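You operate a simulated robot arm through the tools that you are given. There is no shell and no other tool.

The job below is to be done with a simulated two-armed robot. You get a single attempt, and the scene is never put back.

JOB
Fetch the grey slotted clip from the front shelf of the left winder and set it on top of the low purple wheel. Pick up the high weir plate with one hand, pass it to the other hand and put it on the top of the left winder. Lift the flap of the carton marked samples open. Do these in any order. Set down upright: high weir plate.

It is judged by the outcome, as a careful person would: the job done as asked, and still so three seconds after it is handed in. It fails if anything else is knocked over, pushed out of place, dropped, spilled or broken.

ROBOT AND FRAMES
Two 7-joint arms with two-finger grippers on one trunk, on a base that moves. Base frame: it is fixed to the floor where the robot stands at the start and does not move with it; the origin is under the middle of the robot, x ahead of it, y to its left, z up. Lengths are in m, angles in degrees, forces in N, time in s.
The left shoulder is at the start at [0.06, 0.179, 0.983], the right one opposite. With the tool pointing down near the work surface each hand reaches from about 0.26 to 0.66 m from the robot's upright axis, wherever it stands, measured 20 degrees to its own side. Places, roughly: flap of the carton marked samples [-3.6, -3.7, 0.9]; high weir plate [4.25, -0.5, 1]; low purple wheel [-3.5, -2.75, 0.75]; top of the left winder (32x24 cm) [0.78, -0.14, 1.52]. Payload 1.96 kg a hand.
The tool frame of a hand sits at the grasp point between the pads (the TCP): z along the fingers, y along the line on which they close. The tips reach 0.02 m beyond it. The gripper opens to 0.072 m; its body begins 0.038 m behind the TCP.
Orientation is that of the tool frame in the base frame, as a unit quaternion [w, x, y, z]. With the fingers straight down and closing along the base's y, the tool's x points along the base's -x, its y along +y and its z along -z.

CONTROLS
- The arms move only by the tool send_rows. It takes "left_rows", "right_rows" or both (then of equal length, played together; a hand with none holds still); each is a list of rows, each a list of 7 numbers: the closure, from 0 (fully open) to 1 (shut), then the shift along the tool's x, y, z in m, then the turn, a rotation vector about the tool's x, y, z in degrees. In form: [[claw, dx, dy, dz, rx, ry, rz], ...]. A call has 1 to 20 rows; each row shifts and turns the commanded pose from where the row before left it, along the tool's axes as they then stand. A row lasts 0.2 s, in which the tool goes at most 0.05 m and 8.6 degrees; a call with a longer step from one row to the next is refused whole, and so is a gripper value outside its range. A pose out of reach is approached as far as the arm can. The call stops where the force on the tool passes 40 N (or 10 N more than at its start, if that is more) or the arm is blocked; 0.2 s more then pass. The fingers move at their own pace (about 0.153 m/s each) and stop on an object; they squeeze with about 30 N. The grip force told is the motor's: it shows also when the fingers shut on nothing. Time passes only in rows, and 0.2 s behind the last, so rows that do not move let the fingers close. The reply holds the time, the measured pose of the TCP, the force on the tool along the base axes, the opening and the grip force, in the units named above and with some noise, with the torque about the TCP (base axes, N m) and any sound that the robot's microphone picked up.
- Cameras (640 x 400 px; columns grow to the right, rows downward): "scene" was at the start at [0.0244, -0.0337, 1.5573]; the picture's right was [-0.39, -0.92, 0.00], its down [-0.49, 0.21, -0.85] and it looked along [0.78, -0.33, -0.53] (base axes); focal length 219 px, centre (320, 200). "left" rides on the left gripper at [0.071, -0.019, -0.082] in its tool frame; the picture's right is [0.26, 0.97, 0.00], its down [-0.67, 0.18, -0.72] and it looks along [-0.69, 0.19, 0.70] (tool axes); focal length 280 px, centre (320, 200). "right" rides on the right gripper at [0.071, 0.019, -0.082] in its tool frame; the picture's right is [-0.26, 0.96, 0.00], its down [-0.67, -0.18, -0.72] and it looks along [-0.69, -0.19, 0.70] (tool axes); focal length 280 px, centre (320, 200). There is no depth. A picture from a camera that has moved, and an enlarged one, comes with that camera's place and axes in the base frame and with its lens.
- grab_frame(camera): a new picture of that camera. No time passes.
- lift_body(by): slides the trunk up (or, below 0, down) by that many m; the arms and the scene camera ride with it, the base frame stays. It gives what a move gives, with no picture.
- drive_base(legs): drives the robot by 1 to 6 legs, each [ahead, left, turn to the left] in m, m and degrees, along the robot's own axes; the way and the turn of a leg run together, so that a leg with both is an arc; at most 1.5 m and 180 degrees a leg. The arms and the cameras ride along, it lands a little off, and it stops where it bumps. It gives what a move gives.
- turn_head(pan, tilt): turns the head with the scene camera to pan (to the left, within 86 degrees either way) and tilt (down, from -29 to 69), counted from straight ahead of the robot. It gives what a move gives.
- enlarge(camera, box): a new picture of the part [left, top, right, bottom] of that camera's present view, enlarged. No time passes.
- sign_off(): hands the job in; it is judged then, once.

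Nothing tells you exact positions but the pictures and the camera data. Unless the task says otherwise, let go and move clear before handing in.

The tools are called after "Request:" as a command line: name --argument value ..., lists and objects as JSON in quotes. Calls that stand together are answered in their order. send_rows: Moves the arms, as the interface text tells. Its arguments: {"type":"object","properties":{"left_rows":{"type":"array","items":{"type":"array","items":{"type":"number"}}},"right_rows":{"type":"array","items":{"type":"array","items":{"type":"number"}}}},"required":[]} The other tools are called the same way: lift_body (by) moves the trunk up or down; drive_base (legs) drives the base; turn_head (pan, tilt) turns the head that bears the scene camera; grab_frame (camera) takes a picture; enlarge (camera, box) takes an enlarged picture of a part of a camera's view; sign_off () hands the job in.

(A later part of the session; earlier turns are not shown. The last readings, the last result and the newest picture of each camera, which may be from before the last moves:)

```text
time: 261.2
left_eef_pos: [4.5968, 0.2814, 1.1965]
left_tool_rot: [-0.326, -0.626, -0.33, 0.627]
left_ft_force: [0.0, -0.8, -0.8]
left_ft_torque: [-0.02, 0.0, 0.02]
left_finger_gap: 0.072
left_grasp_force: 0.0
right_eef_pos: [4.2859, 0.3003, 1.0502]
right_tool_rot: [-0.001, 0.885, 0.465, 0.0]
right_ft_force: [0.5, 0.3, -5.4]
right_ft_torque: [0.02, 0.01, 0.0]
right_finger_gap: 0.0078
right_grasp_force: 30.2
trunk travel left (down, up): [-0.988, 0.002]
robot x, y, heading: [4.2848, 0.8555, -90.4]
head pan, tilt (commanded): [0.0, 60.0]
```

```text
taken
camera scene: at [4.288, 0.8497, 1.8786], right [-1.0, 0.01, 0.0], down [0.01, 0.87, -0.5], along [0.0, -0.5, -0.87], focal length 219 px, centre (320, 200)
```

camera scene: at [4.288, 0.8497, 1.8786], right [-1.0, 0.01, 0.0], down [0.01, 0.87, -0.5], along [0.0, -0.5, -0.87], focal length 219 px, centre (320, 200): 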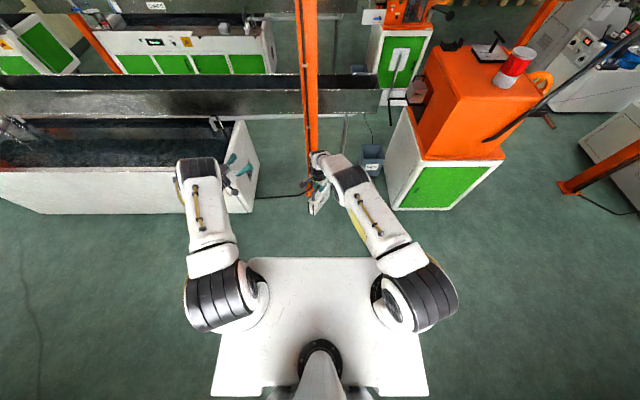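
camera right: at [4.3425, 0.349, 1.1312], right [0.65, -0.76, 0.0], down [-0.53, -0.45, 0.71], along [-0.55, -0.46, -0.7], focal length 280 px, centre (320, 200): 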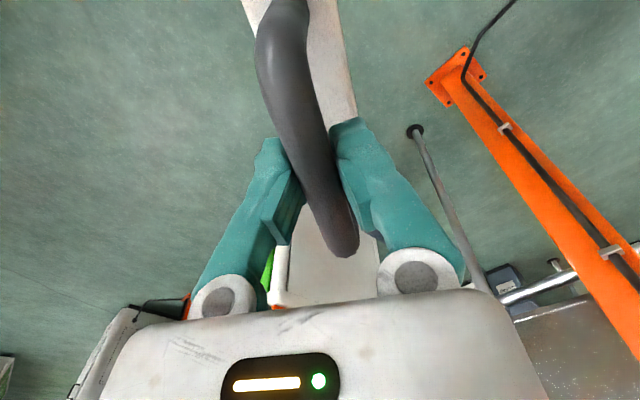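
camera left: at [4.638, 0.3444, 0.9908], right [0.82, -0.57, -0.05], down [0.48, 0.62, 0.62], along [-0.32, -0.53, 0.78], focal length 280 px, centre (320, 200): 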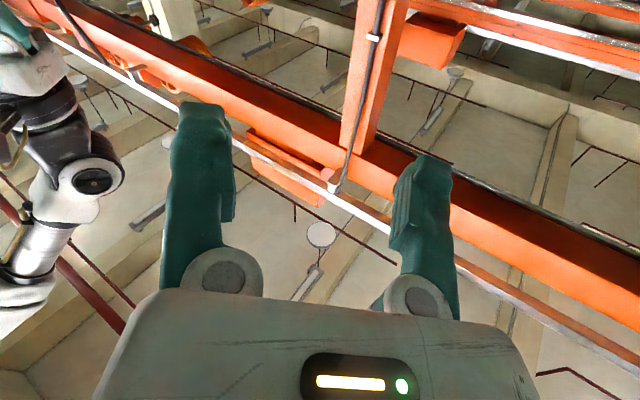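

Request:
grab_frame --camera "right"

Request:
enlarge --camera "right" --box '[220, 80, 400, 280]'

Request:
enlarge --camera "scene" --box '[290, 140, 350, 220]'

```text
taken
camera right: at [4.3425, 0.3488, 1.131], right [0.65, -0.76, 0.0], down [-0.53, -0.45, 0.71], along [-0.55, -0.46, -0.7], focal length 280 px, centre (320, 200)
```

right: 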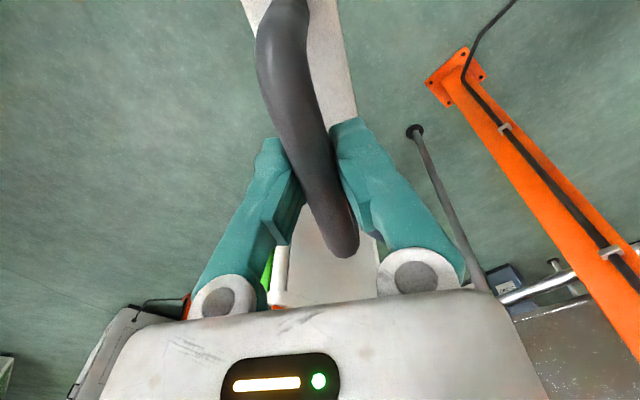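

```text
2.00 times, centred on (310, 180) of right
camera zoom: at [4.3425, 0.3488, 1.131], right [0.65, -0.76, 0.0], down [-0.53, -0.45, 0.71], along [-0.55, -0.46, -0.7], focal length 561 px, centre (340, 240)
```

zoom: 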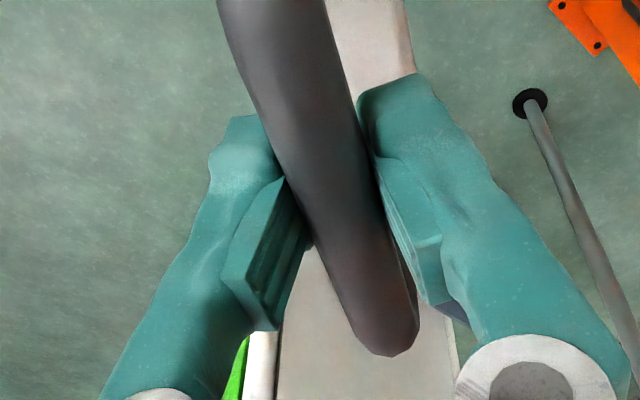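

```text
5.00 times, centred on (320, 180) of scene
camera zoom: at [4.288, 0.8497, 1.8786], right [-1.0, 0.01, 0.0], down [0.01, 0.87, -0.5], along [0.0, -0.5, -0.87], focal length 1094 px, centre (320, 300)
```

zoom: 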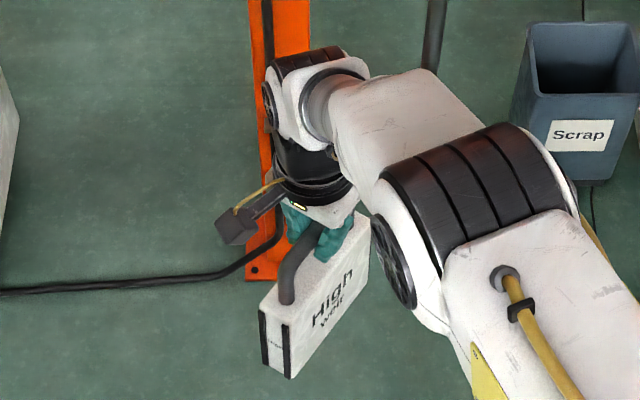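

The plate is steady in the right hand. I raise it to about z 1.235 at mid-line, then bring the left hand across in line with its near end.

Request:
send_rows --right_rows '[[1, 0.0052, -0.0038, -0.0264, 0, 0, 0], [1, 0.0052, -0.0038, -0.0264, 0, 0, 0], [1, 0.0052, -0.0038, -0.0264, 0, 0, 0], [1, 0.0052, -0.0038, -0.0264, 0, 0, 0], [1, 0.0052, -0.0038, -0.0264, 0, 0, 0], [1, 0.0052, -0.0038, -0.0264, 0, 0, 0], [1, 0.0052, -0.0038, -0.0264, 0, 0, 0], [1, 0, 0, 0, 0, 0, 0]]'

Request:
send_rows --left_rows '[[0, 0.0147, -0.03, 0, 0, 0, 0], [0, 0.0147, -0.03, 0, 0, 0, 0], [0, 0.0147, -0.03, 0, 0, 0, 0], [0, 0.0147, -0.03, 0, 0, 0, 0], [0, 0.0147, -0.03, 0, 0, 0, 0], [0, 0, 0, 0, 0, 0, 0]]'

Request:
grab_frame --camera "scene"

Request:
grab_frame --camera "left"

```text
time: 263.0
left_eef_pos: [4.5977, 0.2814, 1.1963]
left_tool_rot: [-0.326, -0.627, -0.328, 0.627]
left_ft_force: [0.8, 0.0, -0.2]
left_ft_torque: [-0.03, 0.0, 0.02]
left_finger_gap: 0.0723
left_grasp_force: 0.0
right_eef_pos: [4.286, 0.3452, 1.2346]
right_tool_rot: [0.0, 0.885, 0.466, 0.0]
right_ft_force: [0.8, -0.1, -4.6]
right_ft_torque: [0.05, 0.0, -0.01]
right_finger_gap: 0.0081
right_grasp_force: 30.0
trunk travel left (down, up): [-0.988, 0.002]
robot x, y, heading: [4.2863, 0.8559, -90.2]
head pan, tilt (commanded): [0.0, 60.0]
```

```text
time: 264.4
left_eef_pos: [4.4747, 0.368, 1.1216]
left_tool_rot: [-0.327, -0.626, -0.329, 0.627]
left_ft_force: [-0.4, -0.7, -0.4]
left_ft_torque: [0.02, -0.02, 0.02]
left_finger_gap: 0.0722
left_grasp_force: 0.1
right_eef_pos: [4.2865, 0.3449, 1.2347]
right_tool_rot: [0.0, 0.885, 0.465, 0.001]
right_ft_force: [-0.4, 0.8, -4.9]
right_ft_torque: [0.03, -0.01, 0.02]
right_finger_gap: 0.008
right_grasp_force: 30.3
trunk travel left (down, up): [-0.988, 0.002]
robot x, y, heading: [4.2806, 0.8503, -90.4]
head pan, tilt (commanded): [0.0, 60.0]
```

```text
taken
camera scene: at [4.2881, 0.85, 1.8786], right [-1.0, 0.01, 0.0], down [0.01, 0.87, -0.5], along [0.0, -0.5, -0.87], focal length 219 px, centre (320, 200)
```

scene: 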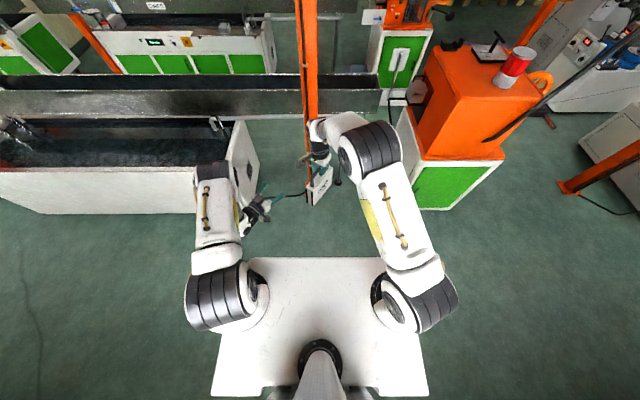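

```text
taken
camera left: at [4.5052, 0.4469, 1.0524], right [0.79, -0.55, -0.27], down [0.56, 0.48, 0.67], along [-0.24, -0.68, 0.69], focal length 280 px, centre (320, 200)
```

left: 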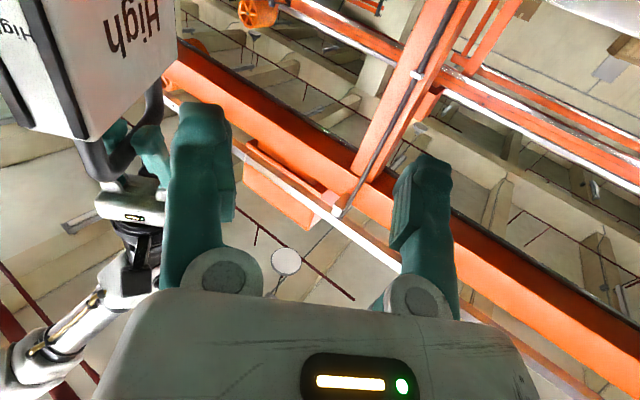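

Request:
send_rows --left_rows '[[0, 0, -0.0287, -0.003, 0, 0, 0], [0, 0, -0.0287, -0.003, 0, 0, 0], [0, 0, -0.0287, -0.003, 0, 0, 0], [0, 0, -0.0287, -0.003, 0, 0, 0], [0, 0, -0.0287, -0.003, 0, 0, 0], [0, 0, 0, 0, 0, 0, 0]]'

Request:
grab_frame --camera "left"

Request:
enlarge --camera "scene" --box '[220, 130, 380, 240]'

Request:
grab_frame --camera "right"

```text
time: 265.8
left_eef_pos: [4.3651, 0.4627, 1.1241]
left_tool_rot: [-0.327, -0.626, -0.329, 0.627]
left_ft_force: [0.3, 0.4, -0.4]
left_ft_torque: [-0.02, 0.01, -0.02]
left_finger_gap: 0.0721
left_grasp_force: 0.0
right_eef_pos: [4.2873, 0.3455, 1.2344]
right_tool_rot: [0.001, 0.885, 0.466, 0.0]
right_ft_force: [-0.2, -0.3, -6.3]
right_ft_torque: [0.02, -0.03, 0.02]
right_finger_gap: 0.0079
right_grasp_force: 29.8
trunk travel left (down, up): [-0.988, 0.002]
robot x, y, heading: [4.2836, 0.8583, -90.4]
head pan, tilt (commanded): [0.0, 60.0]
```

```text
taken
camera left: at [4.3959, 0.5409, 1.0538], right [0.79, -0.55, -0.27], down [0.56, 0.48, 0.67], along [-0.24, -0.68, 0.69], focal length 280 px, centre (320, 200)
```

left: 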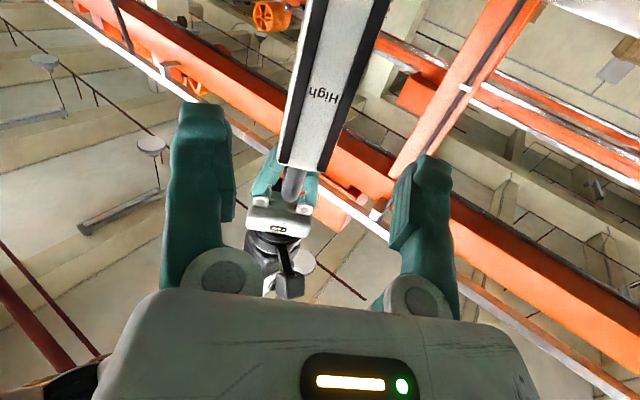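

```text
3.64 times, centred on (300, 185) of scene
camera zoom: at [4.2881, 0.85, 1.8786], right [-1.0, 0.01, 0.0], down [0.01, 0.87, -0.5], along [0.0, -0.5, -0.87], focal length 796 px, centre (393, 254)
```

zoom: 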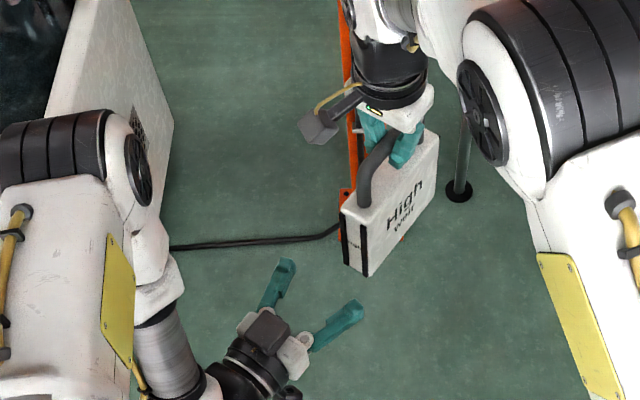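

```text
taken
camera right: at [4.3416, 0.3937, 1.3153], right [0.65, -0.76, 0.0], down [-0.53, -0.45, 0.71], along [-0.55, -0.46, -0.7], focal length 280 px, centre (320, 200)
```

right: 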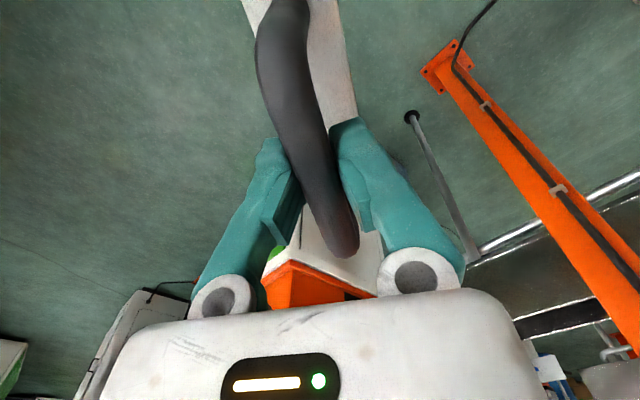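

The plate's marked end is centred between the left fingers and level with them. I advance the left hand along its axis so the fingers straddle the plate.

Request:
send_rows --left_rows '[[0, 0, 0.001, 0.02, 0, 0, 0], [0, 0, 0.001, 0.02, 0, 0, 0], [0, 0, 0.001, 0.02, 0, 0, 0], [0, 0, 0, 0, 0, 0, 0]]'

Request:
grab_frame --camera "left"

Request:
enlarge --camera "scene" --box '[220, 130, 380, 240]'

```text
time: 266.8
left_eef_pos: [4.3337, 0.4121, 1.1233]
left_tool_rot: [-0.327, -0.626, -0.329, 0.627]
left_ft_force: [0.3, -0.7, -0.3]
left_ft_torque: [0.02, 0.02, 0.04]
left_finger_gap: 0.0718
left_grasp_force: 0.2
right_eef_pos: [4.2846, 0.3459, 1.2351]
right_tool_rot: [0.0, 0.885, 0.465, -0.001]
right_ft_force: [-0.4, 0.6, -5.1]
right_ft_torque: [0.02, -0.01, 0.01]
right_finger_gap: 0.0079
right_grasp_force: 29.8
trunk travel left (down, up): [-0.988, 0.002]
robot x, y, heading: [4.2872, 0.8573, -90.5]
head pan, tilt (commanded): [0.0, 60.0]
```

```text
taken
camera left: at [4.3635, 0.4903, 1.0537], right [0.79, -0.55, -0.27], down [0.56, 0.48, 0.67], along [-0.24, -0.68, 0.69], focal length 280 px, centre (320, 200)
```

left: 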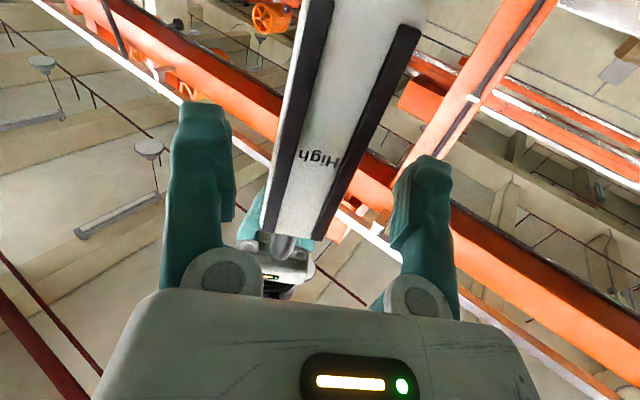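

```text
3.64 times, centred on (300, 185) of scene
camera zoom: at [4.2875, 0.8505, 1.8786], right [-1.0, 0.01, 0.0], down [0.01, 0.87, -0.5], along [0.0, -0.5, -0.87], focal length 796 px, centre (393, 254)
```

zoom: 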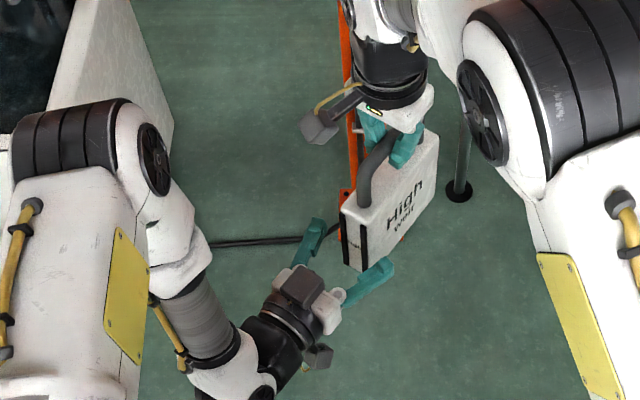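

Request:
send_rows --left_rows '[[0, 0, 0, 0.015, 0, 0, 0], [0, 0, 0, 0.015, 0, 0, 0], [0, 0, 0, 0.015, 0, 0, 0], [0, 0, 0, 0, 0, 0, 0]]'

Request:
grab_frame --camera "left"

Request:
enlarge --camera "scene" --box '[250, 140, 370, 230]'

```text
time: 267.8
left_eef_pos: [4.3069, 0.3743, 1.1234]
left_tool_rot: [-0.327, -0.626, -0.329, 0.627]
left_ft_force: [0.2, -0.1, 0.6]
left_ft_torque: [0.02, 0.01, 0.02]
left_finger_gap: 0.0721
left_grasp_force: 0.1
right_eef_pos: [4.2856, 0.3464, 1.2345]
right_tool_rot: [-0.001, 0.885, 0.466, 0.001]
right_ft_force: [0.3, 0.5, -5.9]
right_ft_torque: [0.06, -0.02, -0.04]
right_finger_gap: 0.008
right_grasp_force: 30.0
trunk travel left (down, up): [-0.988, 0.002]
robot x, y, heading: [4.2828, 0.8562, -90.4]
head pan, tilt (commanded): [0.0, 60.0]
```

```text
taken
camera left: at [4.338, 0.4526, 1.0533], right [0.79, -0.55, -0.27], down [0.56, 0.48, 0.67], along [-0.24, -0.68, 0.69], focal length 280 px, centre (320, 200)
```

left: 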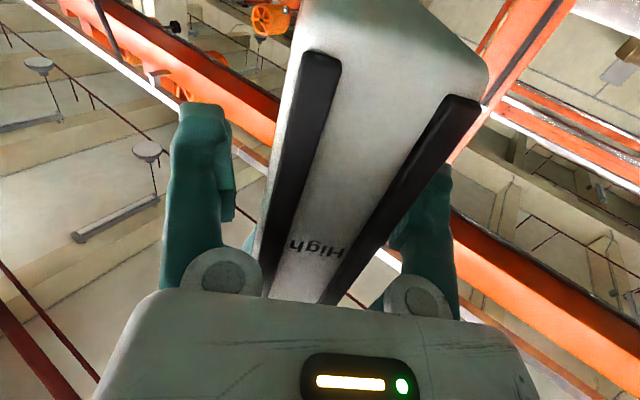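

```text
4.44 times, centred on (310, 185) of scene
camera zoom: at [4.2877, 0.8503, 1.8786], right [-1.0, 0.01, 0.0], down [0.01, 0.87, -0.5], along [0.0, -0.5, -0.87], focal length 973 px, centre (364, 267)
```

zoom: 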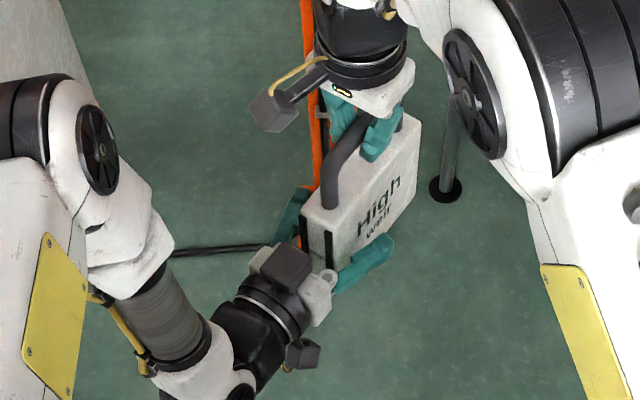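

The plate is well between the left fingers. Closing the left hand on it.

Request:
send_rows --left_rows '[[0.3, 0, 0, 0, 0, 0, 0], [1, 0, 0, 0, 0, 0, 0], [1, 0, 0, 0, 0, 0, 0], [1, 0, 0, 0, 0, 0, 0], [1, 0, 0, 0, 0, 0, 0]]'

Request:
grab_frame --camera "left"

Request:
enlarge --camera "scene" --box '[250, 140, 370, 230]'

```text
time: 269.0
left_eef_pos: [4.3067, 0.3745, 1.1234]
left_tool_rot: [-0.328, -0.626, -0.33, 0.626]
left_ft_force: [-2.1, -0.1, -0.4]
left_ft_torque: [-0.03, -0.22, -0.06]
left_finger_gap: 0.0375
left_grasp_force: 29.8
right_eef_pos: [4.2864, 0.3443, 1.2352]
right_tool_rot: [-0.001, 0.885, 0.466, 0.001]
right_ft_force: [3.0, -1.2, -4.7]
right_ft_torque: [0.02, -0.01, -0.02]
right_finger_gap: 0.0079
right_grasp_force: 30.5
trunk travel left (down, up): [-0.988, 0.002]
robot x, y, heading: [4.2831, 0.8565, -90.5]
head pan, tilt (commanded): [0.0, 60.0]
```

```text
taken
camera left: at [4.3379, 0.4529, 1.0533], right [0.79, -0.55, -0.27], down [0.56, 0.48, 0.67], along [-0.24, -0.68, 0.69], focal length 280 px, centre (320, 200)
```

left: 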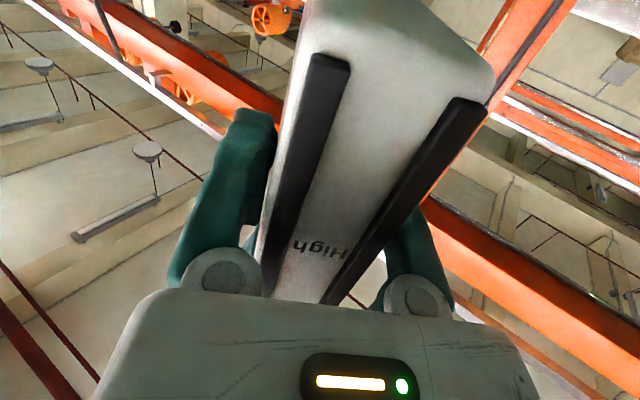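

```text
4.44 times, centred on (310, 185) of scene
camera zoom: at [4.2876, 0.8502, 1.8786], right [-1.0, 0.01, 0.0], down [0.01, 0.87, -0.5], along [0.0, -0.5, -0.87], focal length 973 px, centre (364, 267)
```

zoom: 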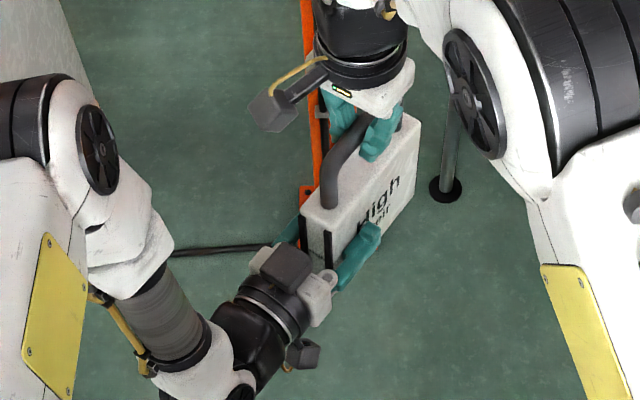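

Both hands hold it (left gap 37.5 mm, 30 N). I open the right hand and check that the left carries the plate.

Request:
send_rows --left_rows '[[1, 0, 0, 0, 0, 0, 0], [1, 0, 0, 0, 0, 0, 0], [1, 0, 0, 0, 0, 0, 0], [1, 0, 0, 0, 0, 0, 0]]' --right_rows '[[0.7, 0, 0, 0, 0, 0, 0], [0.5, 0, 0, 0, 0, 0, 0], [0.3, 0, 0, 0, 0, 0, 0], [0.3, 0, 0, 0, 0, 0, 0]]'

Request:
grab_frame --camera "right"

Request:
enlarge --camera "scene" --box '[250, 140, 370, 230]'

```text
time: 270.0
left_eef_pos: [4.3072, 0.3741, 1.1229]
left_tool_rot: [-0.326, -0.626, -0.33, 0.626]
left_ft_force: [0.2, 0.0, -0.9]
left_ft_torque: [0.18, -0.09, 0.0]
left_finger_gap: 0.0374
left_grasp_force: 29.6
right_eef_pos: [4.2848, 0.3451, 1.235]
right_tool_rot: [0.0, 0.885, 0.465, 0.001]
right_ft_force: [0.5, -0.9, -0.1]
right_ft_torque: [-0.03, 0.0, 0.01]
right_finger_gap: 0.0504
right_grasp_force: 0.1
trunk travel left (down, up): [-0.988, 0.002]
robot x, y, heading: [4.2886, 0.8572, -90.1]
head pan, tilt (commanded): [0.0, 60.0]
```

```text
taken
camera right: at [4.3412, 0.3938, 1.3154], right [0.65, -0.76, 0.0], down [-0.53, -0.45, 0.71], along [-0.55, -0.46, -0.7], focal length 280 px, centre (320, 200)
```

right: 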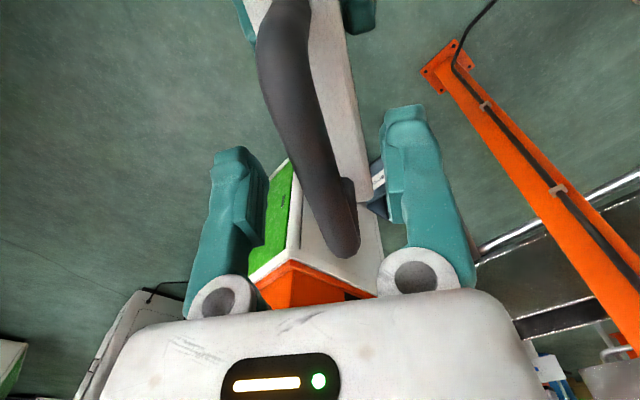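

```text
4.44 times, centred on (310, 185) of scene
camera zoom: at [4.2876, 0.8502, 1.8786], right [-1.0, 0.01, 0.0], down [0.01, 0.87, -0.5], along [0.0, -0.5, -0.87], focal length 973 px, centre (364, 267)
```

zoom: 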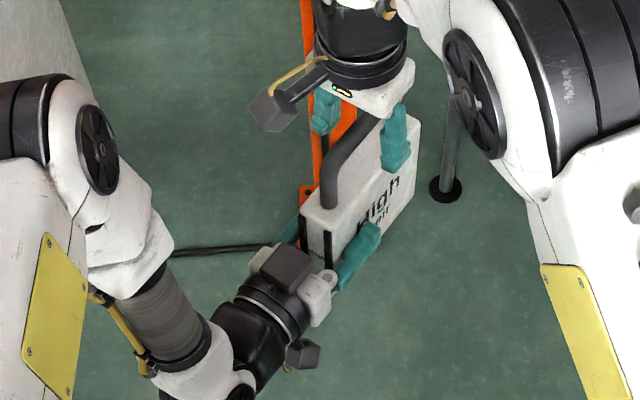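

Request:
send_rows --left_rows '[[1, 0, 0, 0, 0, 0, 0], [1, 0, 0, 0, 0, 0, 0]]' --right_rows '[[0, 0, 0, 0, 0, 0, 0], [0, 0, 0, 0, 0, 0, 0]]'

Request:
grab_frame --camera "left"

```text
time: 270.6
left_eef_pos: [4.3066, 0.3737, 1.1235]
left_tool_rot: [-0.327, -0.626, -0.329, 0.627]
left_ft_force: [-0.2, -0.5, -0.5]
left_ft_torque: [0.18, -0.14, 0.02]
left_finger_gap: 0.0372
left_grasp_force: 29.6
right_eef_pos: [4.2863, 0.3453, 1.2346]
right_tool_rot: [0.0, 0.885, 0.466, 0.0]
right_ft_force: [0.1, -0.2, 0.1]
right_ft_torque: [-0.02, 0.03, 0.0]
right_finger_gap: 0.0718
right_grasp_force: 0.0
trunk travel left (down, up): [-0.988, 0.002]
robot x, y, heading: [4.2841, 0.8554, -90.4]
head pan, tilt (commanded): [0.0, 60.0]
```

```text
taken
camera left: at [4.338, 0.4529, 1.0532], right [0.79, -0.55, -0.27], down [0.56, 0.48, 0.67], along [-0.24, -0.68, 0.69], focal length 280 px, centre (320, 200)
```

left: 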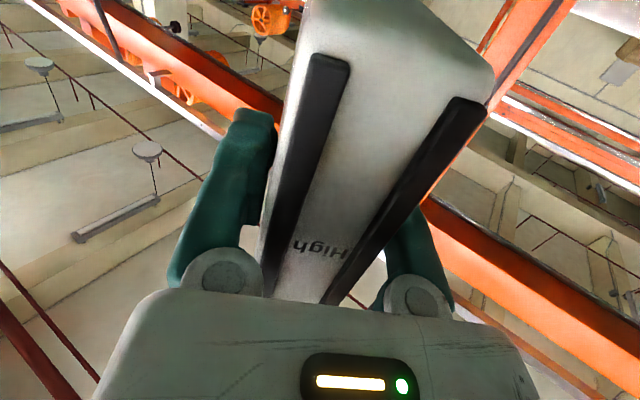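

The left hand is holding the plate. I slide the right fingers along and up off the handle bar, then away to the right.

Request:
send_rows --left_rows '[[1, 0, 0, 0, 0, 0, 0], [1, 0, 0, 0, 0, 0, 0], [1, 0, 0, 0, 0, 0, 0], [1, 0, 0, 0, 0, 0, 0]]' --right_rows '[[0, 0.01, 0, -0.01, 0, 0, 0], [0, 0.01, 0, -0.01, 0, 0, 0], [0, 0.01, 0, -0.01, 0, 0, 0], [0, 0.005, 0, -0.01, 0, 0, 0]]'

Request:
grab_frame --camera "right"

Request:
enlarge --camera "scene" --box '[250, 140, 370, 230]'

```text
time: 271.6
left_eef_pos: [4.3091, 0.375, 1.1239]
left_tool_rot: [-0.326, -0.626, -0.329, 0.627]
left_ft_force: [-0.3, -0.2, 0.2]
left_ft_torque: [0.19, -0.11, 0.01]
left_finger_gap: 0.0375
left_grasp_force: 30.0
right_eef_pos: [4.3055, 0.3751, 1.2758]
right_tool_rot: [0.0, 0.885, 0.466, 0.0]
right_ft_force: [-0.7, -0.1, -0.6]
right_ft_torque: [0.01, 0.04, 0.01]
right_finger_gap: 0.0722
right_grasp_force: 0.0
trunk travel left (down, up): [-0.988, 0.002]
robot x, y, heading: [4.2883, 0.8526, -90.4]
head pan, tilt (commanded): [0.0, 60.0]
```

```text
taken
camera right: at [4.3609, 0.423, 1.3561], right [0.65, -0.76, 0.0], down [-0.53, -0.45, 0.72], along [-0.55, -0.46, -0.7], focal length 280 px, centre (320, 200)
```

right: 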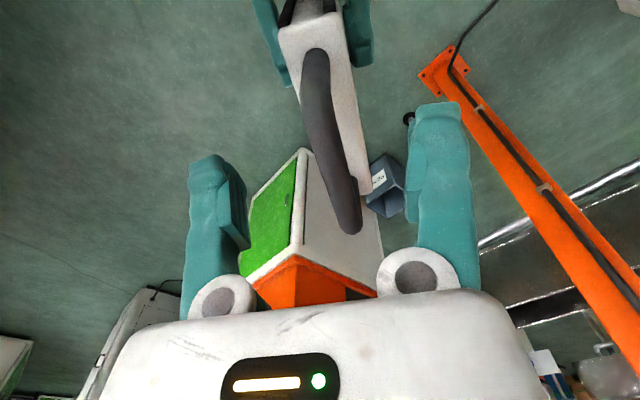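

```text
4.44 times, centred on (310, 185) of scene
camera zoom: at [4.2877, 0.8508, 1.8786], right [-1.0, 0.01, 0.0], down [0.01, 0.87, -0.5], along [0.0, -0.5, -0.87], focal length 973 px, centre (364, 267)
```

zoom: 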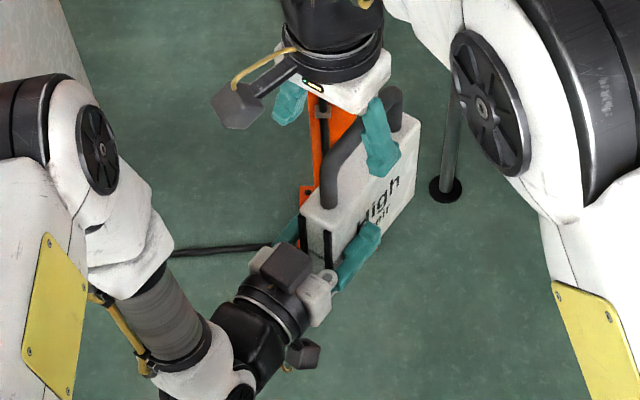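

Request:
send_rows --right_rows '[[0, 0.0108, -0.0196, -0.02, 0, 0, 0], [0, 0.0108, -0.0196, -0.02, 0, 0, 0], [0, -0.017, -0.0248, 0, 0, 0, 0], [0, -0.017, -0.0248, 0, 0, 0, 0], [0, -0.017, -0.0248, 0, 0, 0, 0], [0, -0.017, -0.0248, 0, 0, 0, 0], [0, -0.017, -0.0248, 0, 0, 0, 0], [0, -0.017, -0.0248, 0, 0, 0, 0], [0, -0.017, -0.0248, 0, 0, 0, 0]]'

Request:
grab_frame --camera "scene"

Request:
grab_frame --camera "right"

Request:
grab_frame --camera "left"

```text
time: 273.6
left_eef_pos: [4.3071, 0.3741, 1.1234]
left_tool_rot: [0.327, 0.627, 0.329, -0.626]
left_ft_force: [0.2, 0.0, 0.0]
left_ft_torque: [0.16, -0.12, -0.02]
left_finger_gap: 0.0373
left_grasp_force: 29.8
right_eef_pos: [4.0721, 0.4153, 1.3142]
right_tool_rot: [0.0, 0.885, 0.466, 0.001]
right_ft_force: [-0.2, 0.5, -0.3]
right_ft_torque: [0.01, -0.02, -0.01]
right_finger_gap: 0.0721
right_grasp_force: 0.1
trunk travel left (down, up): [-0.988, 0.002]
robot x, y, heading: [4.2825, 0.8581, -90.3]
head pan, tilt (commanded): [0.0, 60.0]
```

```text
taken
camera scene: at [4.2861, 0.8501, 1.8786], right [-1.0, 0.01, 0.0], down [0.01, 0.87, -0.5], along [0.0, -0.5, -0.87], focal length 219 px, centre (320, 200)
```

scene: 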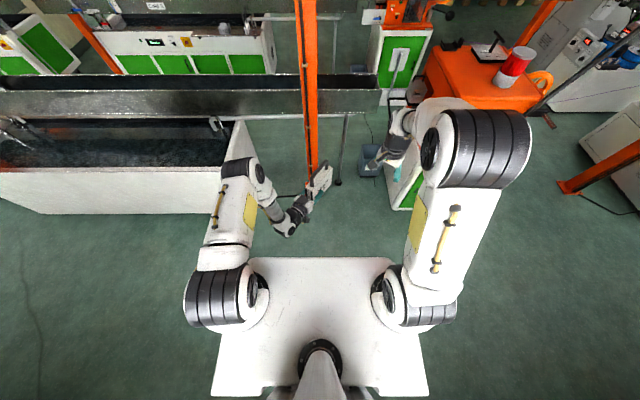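

```text
taken
camera right: at [4.1283, 0.4627, 1.3955], right [0.65, -0.76, 0.0], down [-0.53, -0.45, 0.71], along [-0.54, -0.46, -0.7], focal length 280 px, centre (320, 200)
```

right: 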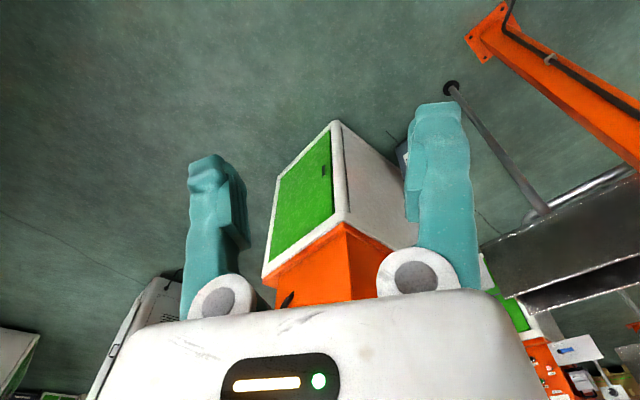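

```text
taken
camera left: at [4.3372, 0.4528, 1.0532], right [0.79, -0.55, -0.26], down [0.56, 0.48, 0.68], along [-0.24, -0.68, 0.69], focal length 280 px, centre (320, 200)
```

left: 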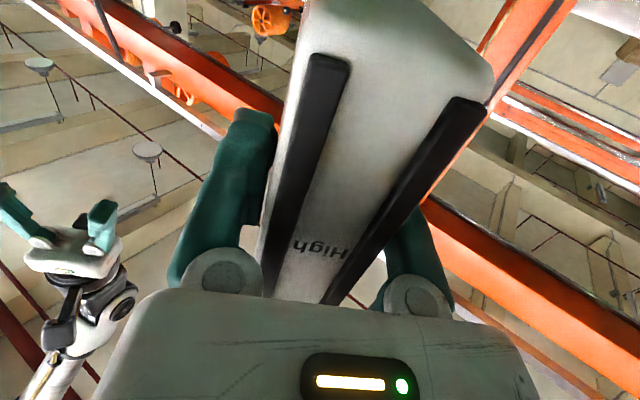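

The hand-over is complete: the left hand holds the plate upright by its end and the right hand is clear. I now strafe along the corridor, facing the machines, back to the left winder's side.

Request:
drive_base --legs '[[0, -1.3, 0], [0, -1.2, 0]]'

Request:
turn_head --pan -50 --tilt 25

Request:
grab_frame --camera "scene"

Request:
grab_frame --camera "left"

```text
time: 285.8
left_eef_pos: [1.8104, 0.4026, 1.1236]
left_tool_rot: [-0.33, -0.625, -0.331, 0.625]
left_ft_force: [0.0, 0.4, -0.1]
left_ft_torque: [0.18, -0.1, -0.02]
left_finger_gap: 0.0371
left_grasp_force: 30.2
right_eef_pos: [1.5764, 0.4405, 1.3155]
right_tool_rot: [0.0, 0.883, 0.47, 0.0]
right_ft_force: [1.2, -0.2, 0.2]
right_ft_torque: [0.0, -0.02, 0.02]
right_finger_gap: 0.0719
right_grasp_force: 0.0
trunk travel left (down, up): [-0.988, 0.002]
robot x, y, heading: [1.7845, 0.8855, -89.9]
head pan, tilt (commanded): [0.0, 60.0]
```

```text
time: 287.0
left_eef_pos: [1.8101, 0.4023, 1.1243]
left_tool_rot: [-0.329, -0.625, -0.332, 0.625]
left_ft_force: [-0.5, -0.1, 0.3]
left_ft_torque: [0.19, -0.1, -0.02]
left_finger_gap: 0.0374
left_grasp_force: 30.0
right_eef_pos: [1.5772, 0.4403, 1.3151]
right_tool_rot: [0.0, 0.883, 0.47, 0.0]
right_ft_force: [-0.5, 0.5, 0.0]
right_ft_torque: [0.0, -0.03, -0.01]
right_finger_gap: 0.0717
right_grasp_force: 0.1
trunk travel left (down, up): [-0.988, 0.002]
robot x, y, heading: [1.7811, 0.887, -90.0]
head pan, tilt (commanded): [-50.0, 25.0]
```

```text
taken
camera scene: at [1.7153, 0.886, 1.9286], right [-0.64, 0.76, 0.0], down [0.32, 0.27, -0.91], along [-0.69, -0.58, -0.42], focal length 219 px, centre (320, 200)
```

scene: 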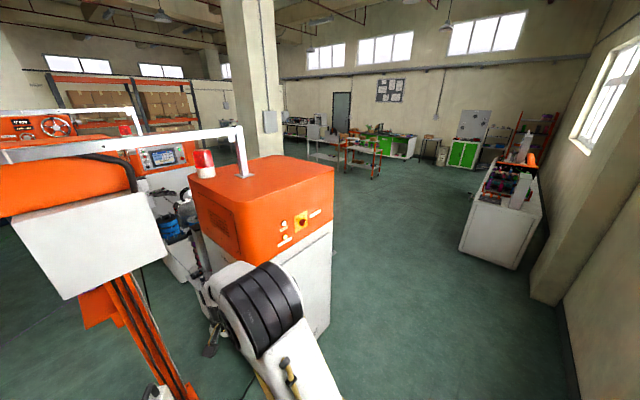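

```text
taken
camera left: at [1.8395, 0.4819, 1.0532], right [0.8, -0.54, -0.27], down [0.56, 0.49, 0.67], along [-0.24, -0.69, 0.69], focal length 280 px, centre (320, 200)
```

left: 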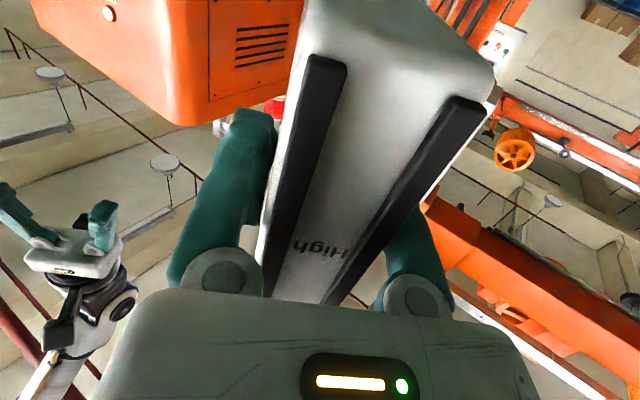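

Request:
enlarge --camera "scene" --box '[170, 110, 350, 270]'

```text
2.50 times, centred on (260, 190) of scene
camera zoom: at [1.7153, 0.886, 1.9286], right [-0.64, 0.76, 0.0], down [0.32, 0.27, -0.91], along [-0.69, -0.58, -0.42], focal length 547 px, centre (470, 225)
```

zoom: 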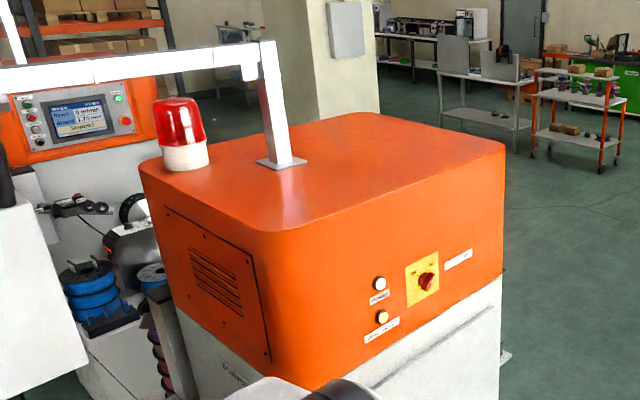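

The winder top spans about x 0.61–1.29, y −0.46…0.08 with its mast at (1.05, −0.25). My left hand's camera hangs under the hand and would touch the top at the current mid-height grip, so I'll re-take the handle with the right hand and re-grip the plate higher with the left. Right hand back over the handle first.

Request:
turn_head --pan 0 --tilt 60

Request:
send_rows --right_rows '[[0, 0.0171, 0.0249, 0, 0, 0, 0], [0, 0.0171, 0.0249, 0, 0, 0, 0], [0, 0.0171, 0.0249, 0, 0, 0, 0], [0, 0.0171, 0.0249, 0, 0, 0, 0], [0, 0.0171, 0.0249, 0, 0, 0, 0], [0, 0.0171, 0.0249, 0, 0, 0, 0], [0, 0.0171, 0.0249, 0, 0, 0, 0], [0, 0, 0, 0, 0, 0, 0]]'

Request:
grab_frame --camera "right"

Request:
enlarge --camera "scene" --box '[230, 120, 390, 240]'

```text
time: 288.2
left_eef_pos: [1.808, 0.4029, 1.1232]
left_tool_rot: [-0.33, -0.625, -0.332, 0.625]
left_ft_force: [-0.6, -1.0, -0.6]
left_ft_torque: [0.18, -0.1, -0.02]
left_finger_gap: 0.0368
left_grasp_force: 29.6
right_eef_pos: [1.5758, 0.4412, 1.3146]
right_tool_rot: [0.0, 0.883, 0.469, 0.001]
right_ft_force: [-0.4, 0.2, -0.6]
right_ft_torque: [-0.02, -0.01, -0.01]
right_finger_gap: 0.0718
right_grasp_force: 0.0
trunk travel left (down, up): [-0.988, 0.002]
robot x, y, heading: [1.7865, 0.884, -89.8]
head pan, tilt (commanded): [0.0, 60.0]
```

```text
time: 290.0
left_eef_pos: [1.809, 0.4023, 1.1231]
left_tool_rot: [-0.329, -0.625, -0.332, 0.625]
left_ft_force: [0.1, 0.6, -0.3]
left_ft_torque: [0.18, -0.11, -0.01]
left_finger_gap: 0.0369
left_grasp_force: 29.9
right_eef_pos: [1.7876, 0.4426, 1.3153]
right_tool_rot: [-0.001, 0.883, 0.47, 0.001]
right_ft_force: [-0.2, 0.1, 0.8]
right_ft_torque: [0.01, -0.01, -0.04]
right_finger_gap: 0.0723
right_grasp_force: 0.1
trunk travel left (down, up): [-0.988, 0.002]
robot x, y, heading: [1.7814, 0.8843, -90.0]
head pan, tilt (commanded): [0.0, 60.0]
```

```text
taken
camera right: at [1.8424, 0.4917, 1.3953], right [0.65, -0.76, 0.0], down [-0.53, -0.46, 0.71], along [-0.54, -0.47, -0.7], focal length 280 px, centre (320, 200)
```

right: 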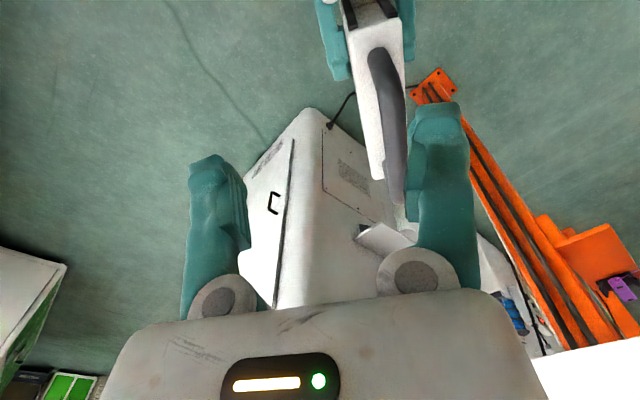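

```text
3.33 times, centred on (310, 180) of scene
camera zoom: at [1.785, 0.8789, 1.8786], right [-1.0, 0.0, 0.0], down [0.0, 0.87, -0.5], along [0.0, -0.5, -0.87], focal length 730 px, centre (353, 267)
```

zoom: 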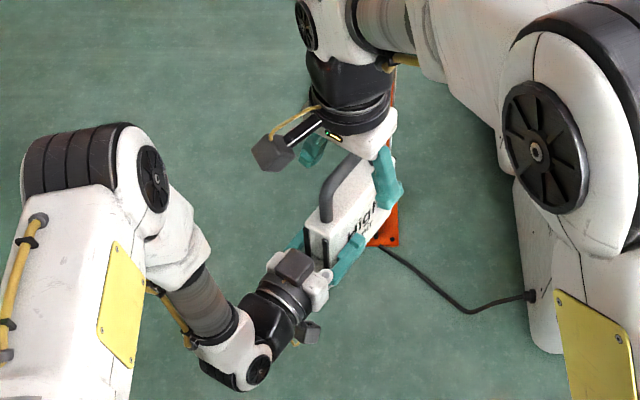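

Request:
send_rows --right_rows '[[0, -0.011, 0.0195, 0.015, 0, 0, 0], [0, -0.011, 0.0195, 0.015, 0, 0, 0], [0, 0, 0, 0.01, 0, 0, 0], [0, 0, 0, 0, 0, 0, 0]]'

Request:
grab_frame --camera "right"

```text
time: 291.0
left_eef_pos: [1.809, 0.4034, 1.1232]
left_tool_rot: [-0.33, -0.625, -0.332, 0.625]
left_ft_force: [0.2, -0.8, 0.3]
left_ft_torque: [0.14, -0.12, 0.01]
left_finger_gap: 0.0373
left_grasp_force: 30.4
right_eef_pos: [1.808, 0.4026, 1.2755]
right_tool_rot: [0.0, 0.883, 0.47, 0.0]
right_ft_force: [0.6, 0.3, 0.2]
right_ft_torque: [0.0, -0.02, 0.03]
right_finger_gap: 0.0722
right_grasp_force: 0.1
trunk travel left (down, up): [-0.988, 0.002]
robot x, y, heading: [1.7837, 0.8867, -90.1]
head pan, tilt (commanded): [0.0, 60.0]
```

```text
taken
camera right: at [1.8624, 0.4522, 1.3554], right [0.65, -0.76, 0.0], down [-0.53, -0.46, 0.72], along [-0.54, -0.47, -0.7], focal length 280 px, centre (320, 200)
```

right: 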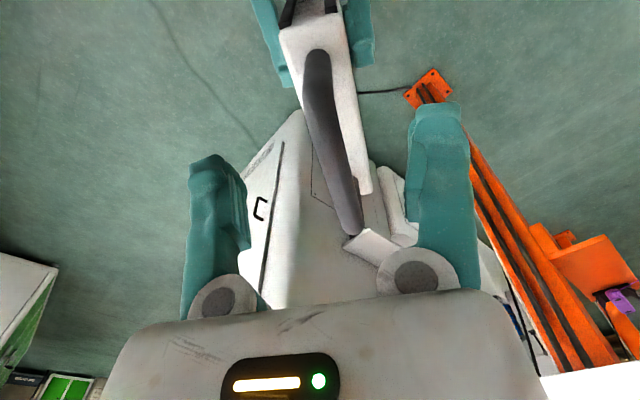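

Request:
send_rows --right_rows '[[0, -0.00875, 0, 0.01, 0, 0, 0], [0, -0.00875, 0, 0.01, 0, 0, 0], [0, -0.00875, 0, 0.01, 0, 0, 0], [0, -0.00875, 0, 0.01, 0, 0, 0], [0, 0, 0, 0, 0, 0, 0], [1, 0, 0, 0, 0, 0, 0], [1, 0, 0, 0, 0, 0, 0], [1, 0, 0, 0, 0, 0, 0], [1, 0, 0, 0, 0, 0, 0]]'

Request:
grab_frame --camera "right"

```text
time: 293.0
left_eef_pos: [1.809, 0.4034, 1.123]
left_tool_rot: [-0.33, -0.625, -0.332, 0.625]
left_ft_force: [-2.3, 6.7, 3.6]
left_ft_torque: [-0.51, -0.28, -0.2]
left_finger_gap: 0.0372
left_grasp_force: 29.8
right_eef_pos: [1.789, 0.3745, 1.235]
right_tool_rot: [0.0, 0.883, 0.47, 0.0]
right_ft_force: [3.3, -6.6, -3.7]
right_ft_torque: [-0.33, 0.03, -0.05]
right_finger_gap: 0.008
right_grasp_force: 29.8
trunk travel left (down, up): [-0.988, 0.002]
robot x, y, heading: [1.785, 0.8878, -89.8]
head pan, tilt (commanded): [0.0, 60.0]
```

```text
taken
camera right: at [1.8425, 0.4229, 1.3153], right [0.65, -0.76, 0.0], down [-0.53, -0.46, 0.71], along [-0.54, -0.47, -0.7], focal length 280 px, centre (320, 200)
```

right: 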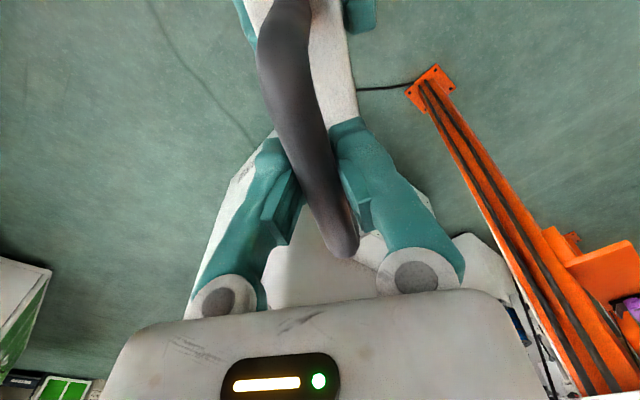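

Right hand has the handle again. Now the left opens, moves 38 mm up, pitches 10° down, and re-grips near the plate's top.

Request:
send_rows --left_rows '[[0.4, 0, 0, 0, 0, 0, 0], [0.2, 0, 0, 0, 0, 0, 0], [0, 0, 0, 0, 0, 0, 0], [0, 0, 0, 0, 0, 0, 0]]' --right_rows '[[1, 0, 0, 0, 0, 0, 0], [1, 0, 0, 0, 0, 0, 0], [1, 0, 0, 0, 0, 0, 0], [1, 0, 0, 0, 0, 0, 0]]'

Request:
send_rows --left_rows '[[0, -0.0127, 0, 0, 0, 0, 0], [0, -0.0127, 0, 0, 0, 0, 0], [0, -0.0127, 0, 0, 0, 0, 0], [0, 0, 0, 0, 0, 5, 0], [0, 0, 0, 0, 0, 5, 0], [0, 0, 0, 0, 0, 0, 0]]' --right_rows '[[1, 0, 0, 0, 0, 0, 0], [1, 0, 0, 0, 0, 0, 0], [1, 0, 0, 0, 0, 0, 0], [1, 0, 0, 0, 0, 0, 0], [1, 0, 0, 0, 0, 0, 0], [1, 0, 0, 0, 0, 0, 0]]'

Request:
grab_frame --camera "left"

Request:
enlarge --camera "scene" --box '[250, 130, 370, 230]'

Request:
grab_frame --camera "right"

```text
time: 294.0
left_eef_pos: [1.8095, 0.4024, 1.1221]
left_tool_rot: [-0.33, -0.625, -0.332, 0.625]
left_ft_force: [0.6, -0.5, 0.5]
left_ft_torque: [-0.01, 0.03, -0.02]
left_finger_gap: 0.0721
left_grasp_force: 0.0
right_eef_pos: [1.7886, 0.3737, 1.235]
right_tool_rot: [0.0, 0.883, 0.469, 0.0]
right_ft_force: [-0.7, -0.2, 0.5]
right_ft_torque: [0.03, 0.0, 0.01]
right_finger_gap: 0.0082
right_grasp_force: 29.6
trunk travel left (down, up): [-0.988, 0.002]
robot x, y, heading: [1.7787, 0.8839, -89.9]
head pan, tilt (commanded): [0.0, 60.0]
```

```text
time: 295.4
left_eef_pos: [1.8089, 0.4027, 1.161]
left_tool_rot: [0.3, 0.676, 0.361, -0.568]
left_ft_force: [-1.4, -0.6, 0.4]
left_ft_torque: [0.0, -0.01, -0.01]
left_finger_gap: 0.072
left_grasp_force: 0.1
right_eef_pos: [1.7876, 0.373, 1.2344]
right_tool_rot: [0.001, 0.883, 0.47, 0.001]
right_ft_force: [0.7, -0.2, 0.2]
right_ft_torque: [-0.01, -0.01, 0.01]
right_finger_gap: 0.0079
right_grasp_force: 30.1
trunk travel left (down, up): [-0.988, 0.002]
robot x, y, heading: [1.7826, 0.8846, -89.6]
head pan, tilt (commanded): [0.0, 60.0]
```

```text
taken
camera left: at [1.8457, 0.491, 1.1065], right [0.82, -0.5, -0.26], down [0.48, 0.38, 0.79], along [-0.3, -0.78, 0.56], focal length 280 px, centre (320, 200)
```

left: 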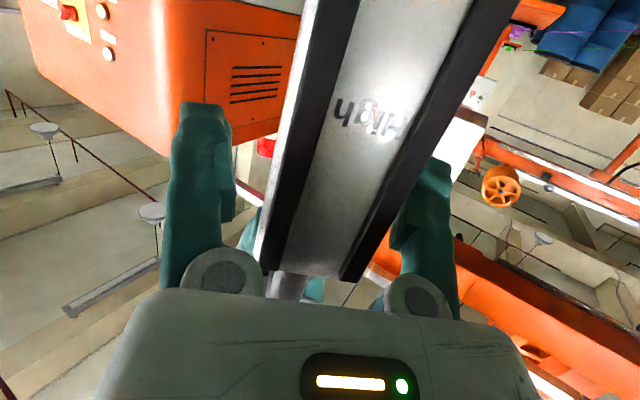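

```text
4.00 times, centred on (310, 180) of scene
camera zoom: at [1.7857, 0.8786, 1.8786], right [-1.0, 0.0, 0.0], down [0.0, 0.87, -0.5], along [0.0, -0.5, -0.87], focal length 876 px, centre (360, 280)
```

zoom: 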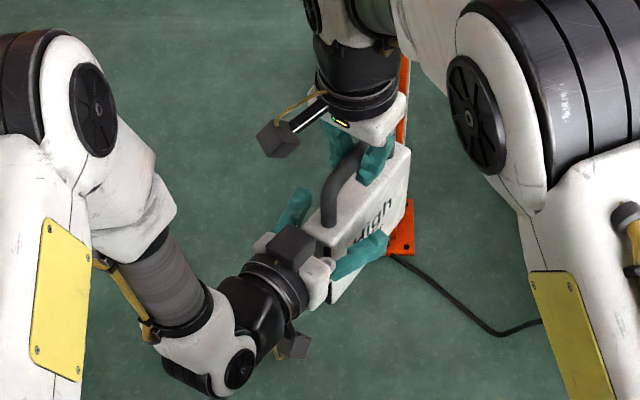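

```text
taken
camera right: at [1.8426, 0.4228, 1.3153], right [0.65, -0.76, 0.0], down [-0.53, -0.46, 0.71], along [-0.54, -0.47, -0.7], focal length 280 px, centre (320, 200)
```

right: 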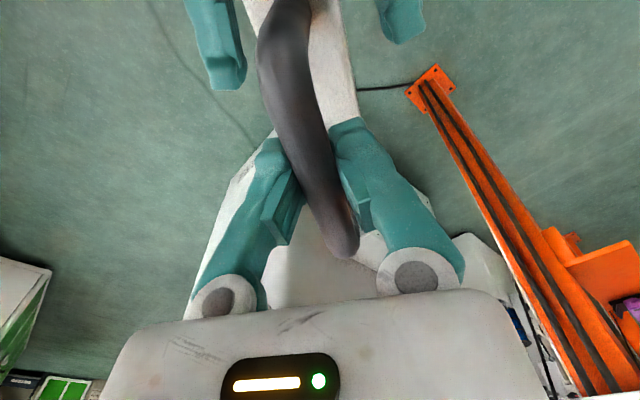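

Request:
send_rows --left_rows '[[0.3, 0, 0, 0, 0, 0, 0], [1, 0, 0, 0, 0, 0, 0], [1, 0, 0, 0, 0, 0, 0], [1, 0, 0, 0, 0, 0, 0], [1, 0, 0, 0, 0, 0, 0]]' --right_rows '[[1, 0, 0, 0, 0, 0, 0], [1, 0, 0, 0, 0, 0, 0], [1, 0, 0, 0, 0, 0, 0], [1, 0, 0, 0, 0, 0, 0], [1, 0, 0, 0, 0, 0, 0]]'

Request:
grab_frame --camera "left"

Request:
grab_frame --camera "right"

```text
time: 296.6
left_eef_pos: [1.81, 0.403, 1.1614]
left_tool_rot: [0.3, 0.676, 0.359, -0.569]
left_ft_force: [-2.9, 2.0, 2.0]
left_ft_torque: [-0.15, -0.25, -0.11]
left_finger_gap: 0.0372
left_grasp_force: 30.9
right_eef_pos: [1.7875, 0.3749, 1.235]
right_tool_rot: [0.0, 0.883, 0.47, 0.001]
right_ft_force: [2.4, -3.2, -2.6]
right_ft_torque: [-0.06, 0.01, -0.06]
right_finger_gap: 0.0077
right_grasp_force: 29.8
trunk travel left (down, up): [-0.988, 0.002]
robot x, y, heading: [1.7826, 0.8858, -89.9]
head pan, tilt (commanded): [0.0, 60.0]
```

```text
taken
camera left: at [1.8454, 0.4911, 1.1065], right [0.82, -0.5, -0.26], down [0.48, 0.38, 0.79], along [-0.3, -0.78, 0.56], focal length 280 px, centre (320, 200)
```

left: 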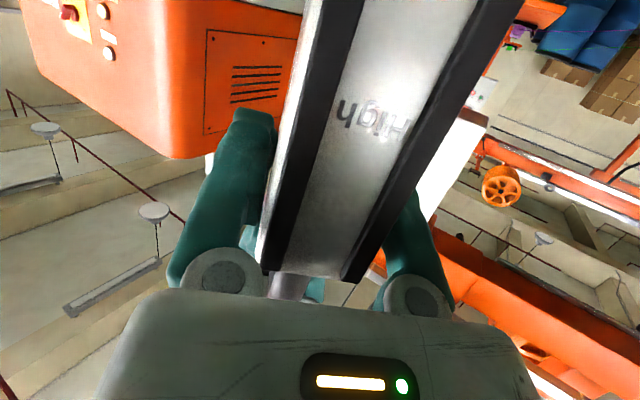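

```text
taken
camera right: at [1.8426, 0.4229, 1.3154], right [0.65, -0.76, 0.0], down [-0.53, -0.46, 0.71], along [-0.54, -0.47, -0.7], focal length 280 px, centre (320, 200)
```

right: 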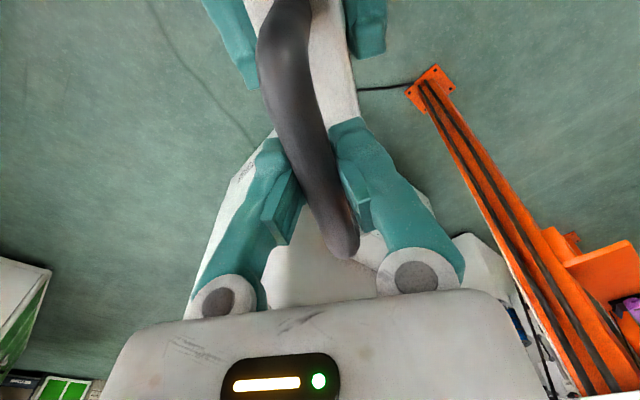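

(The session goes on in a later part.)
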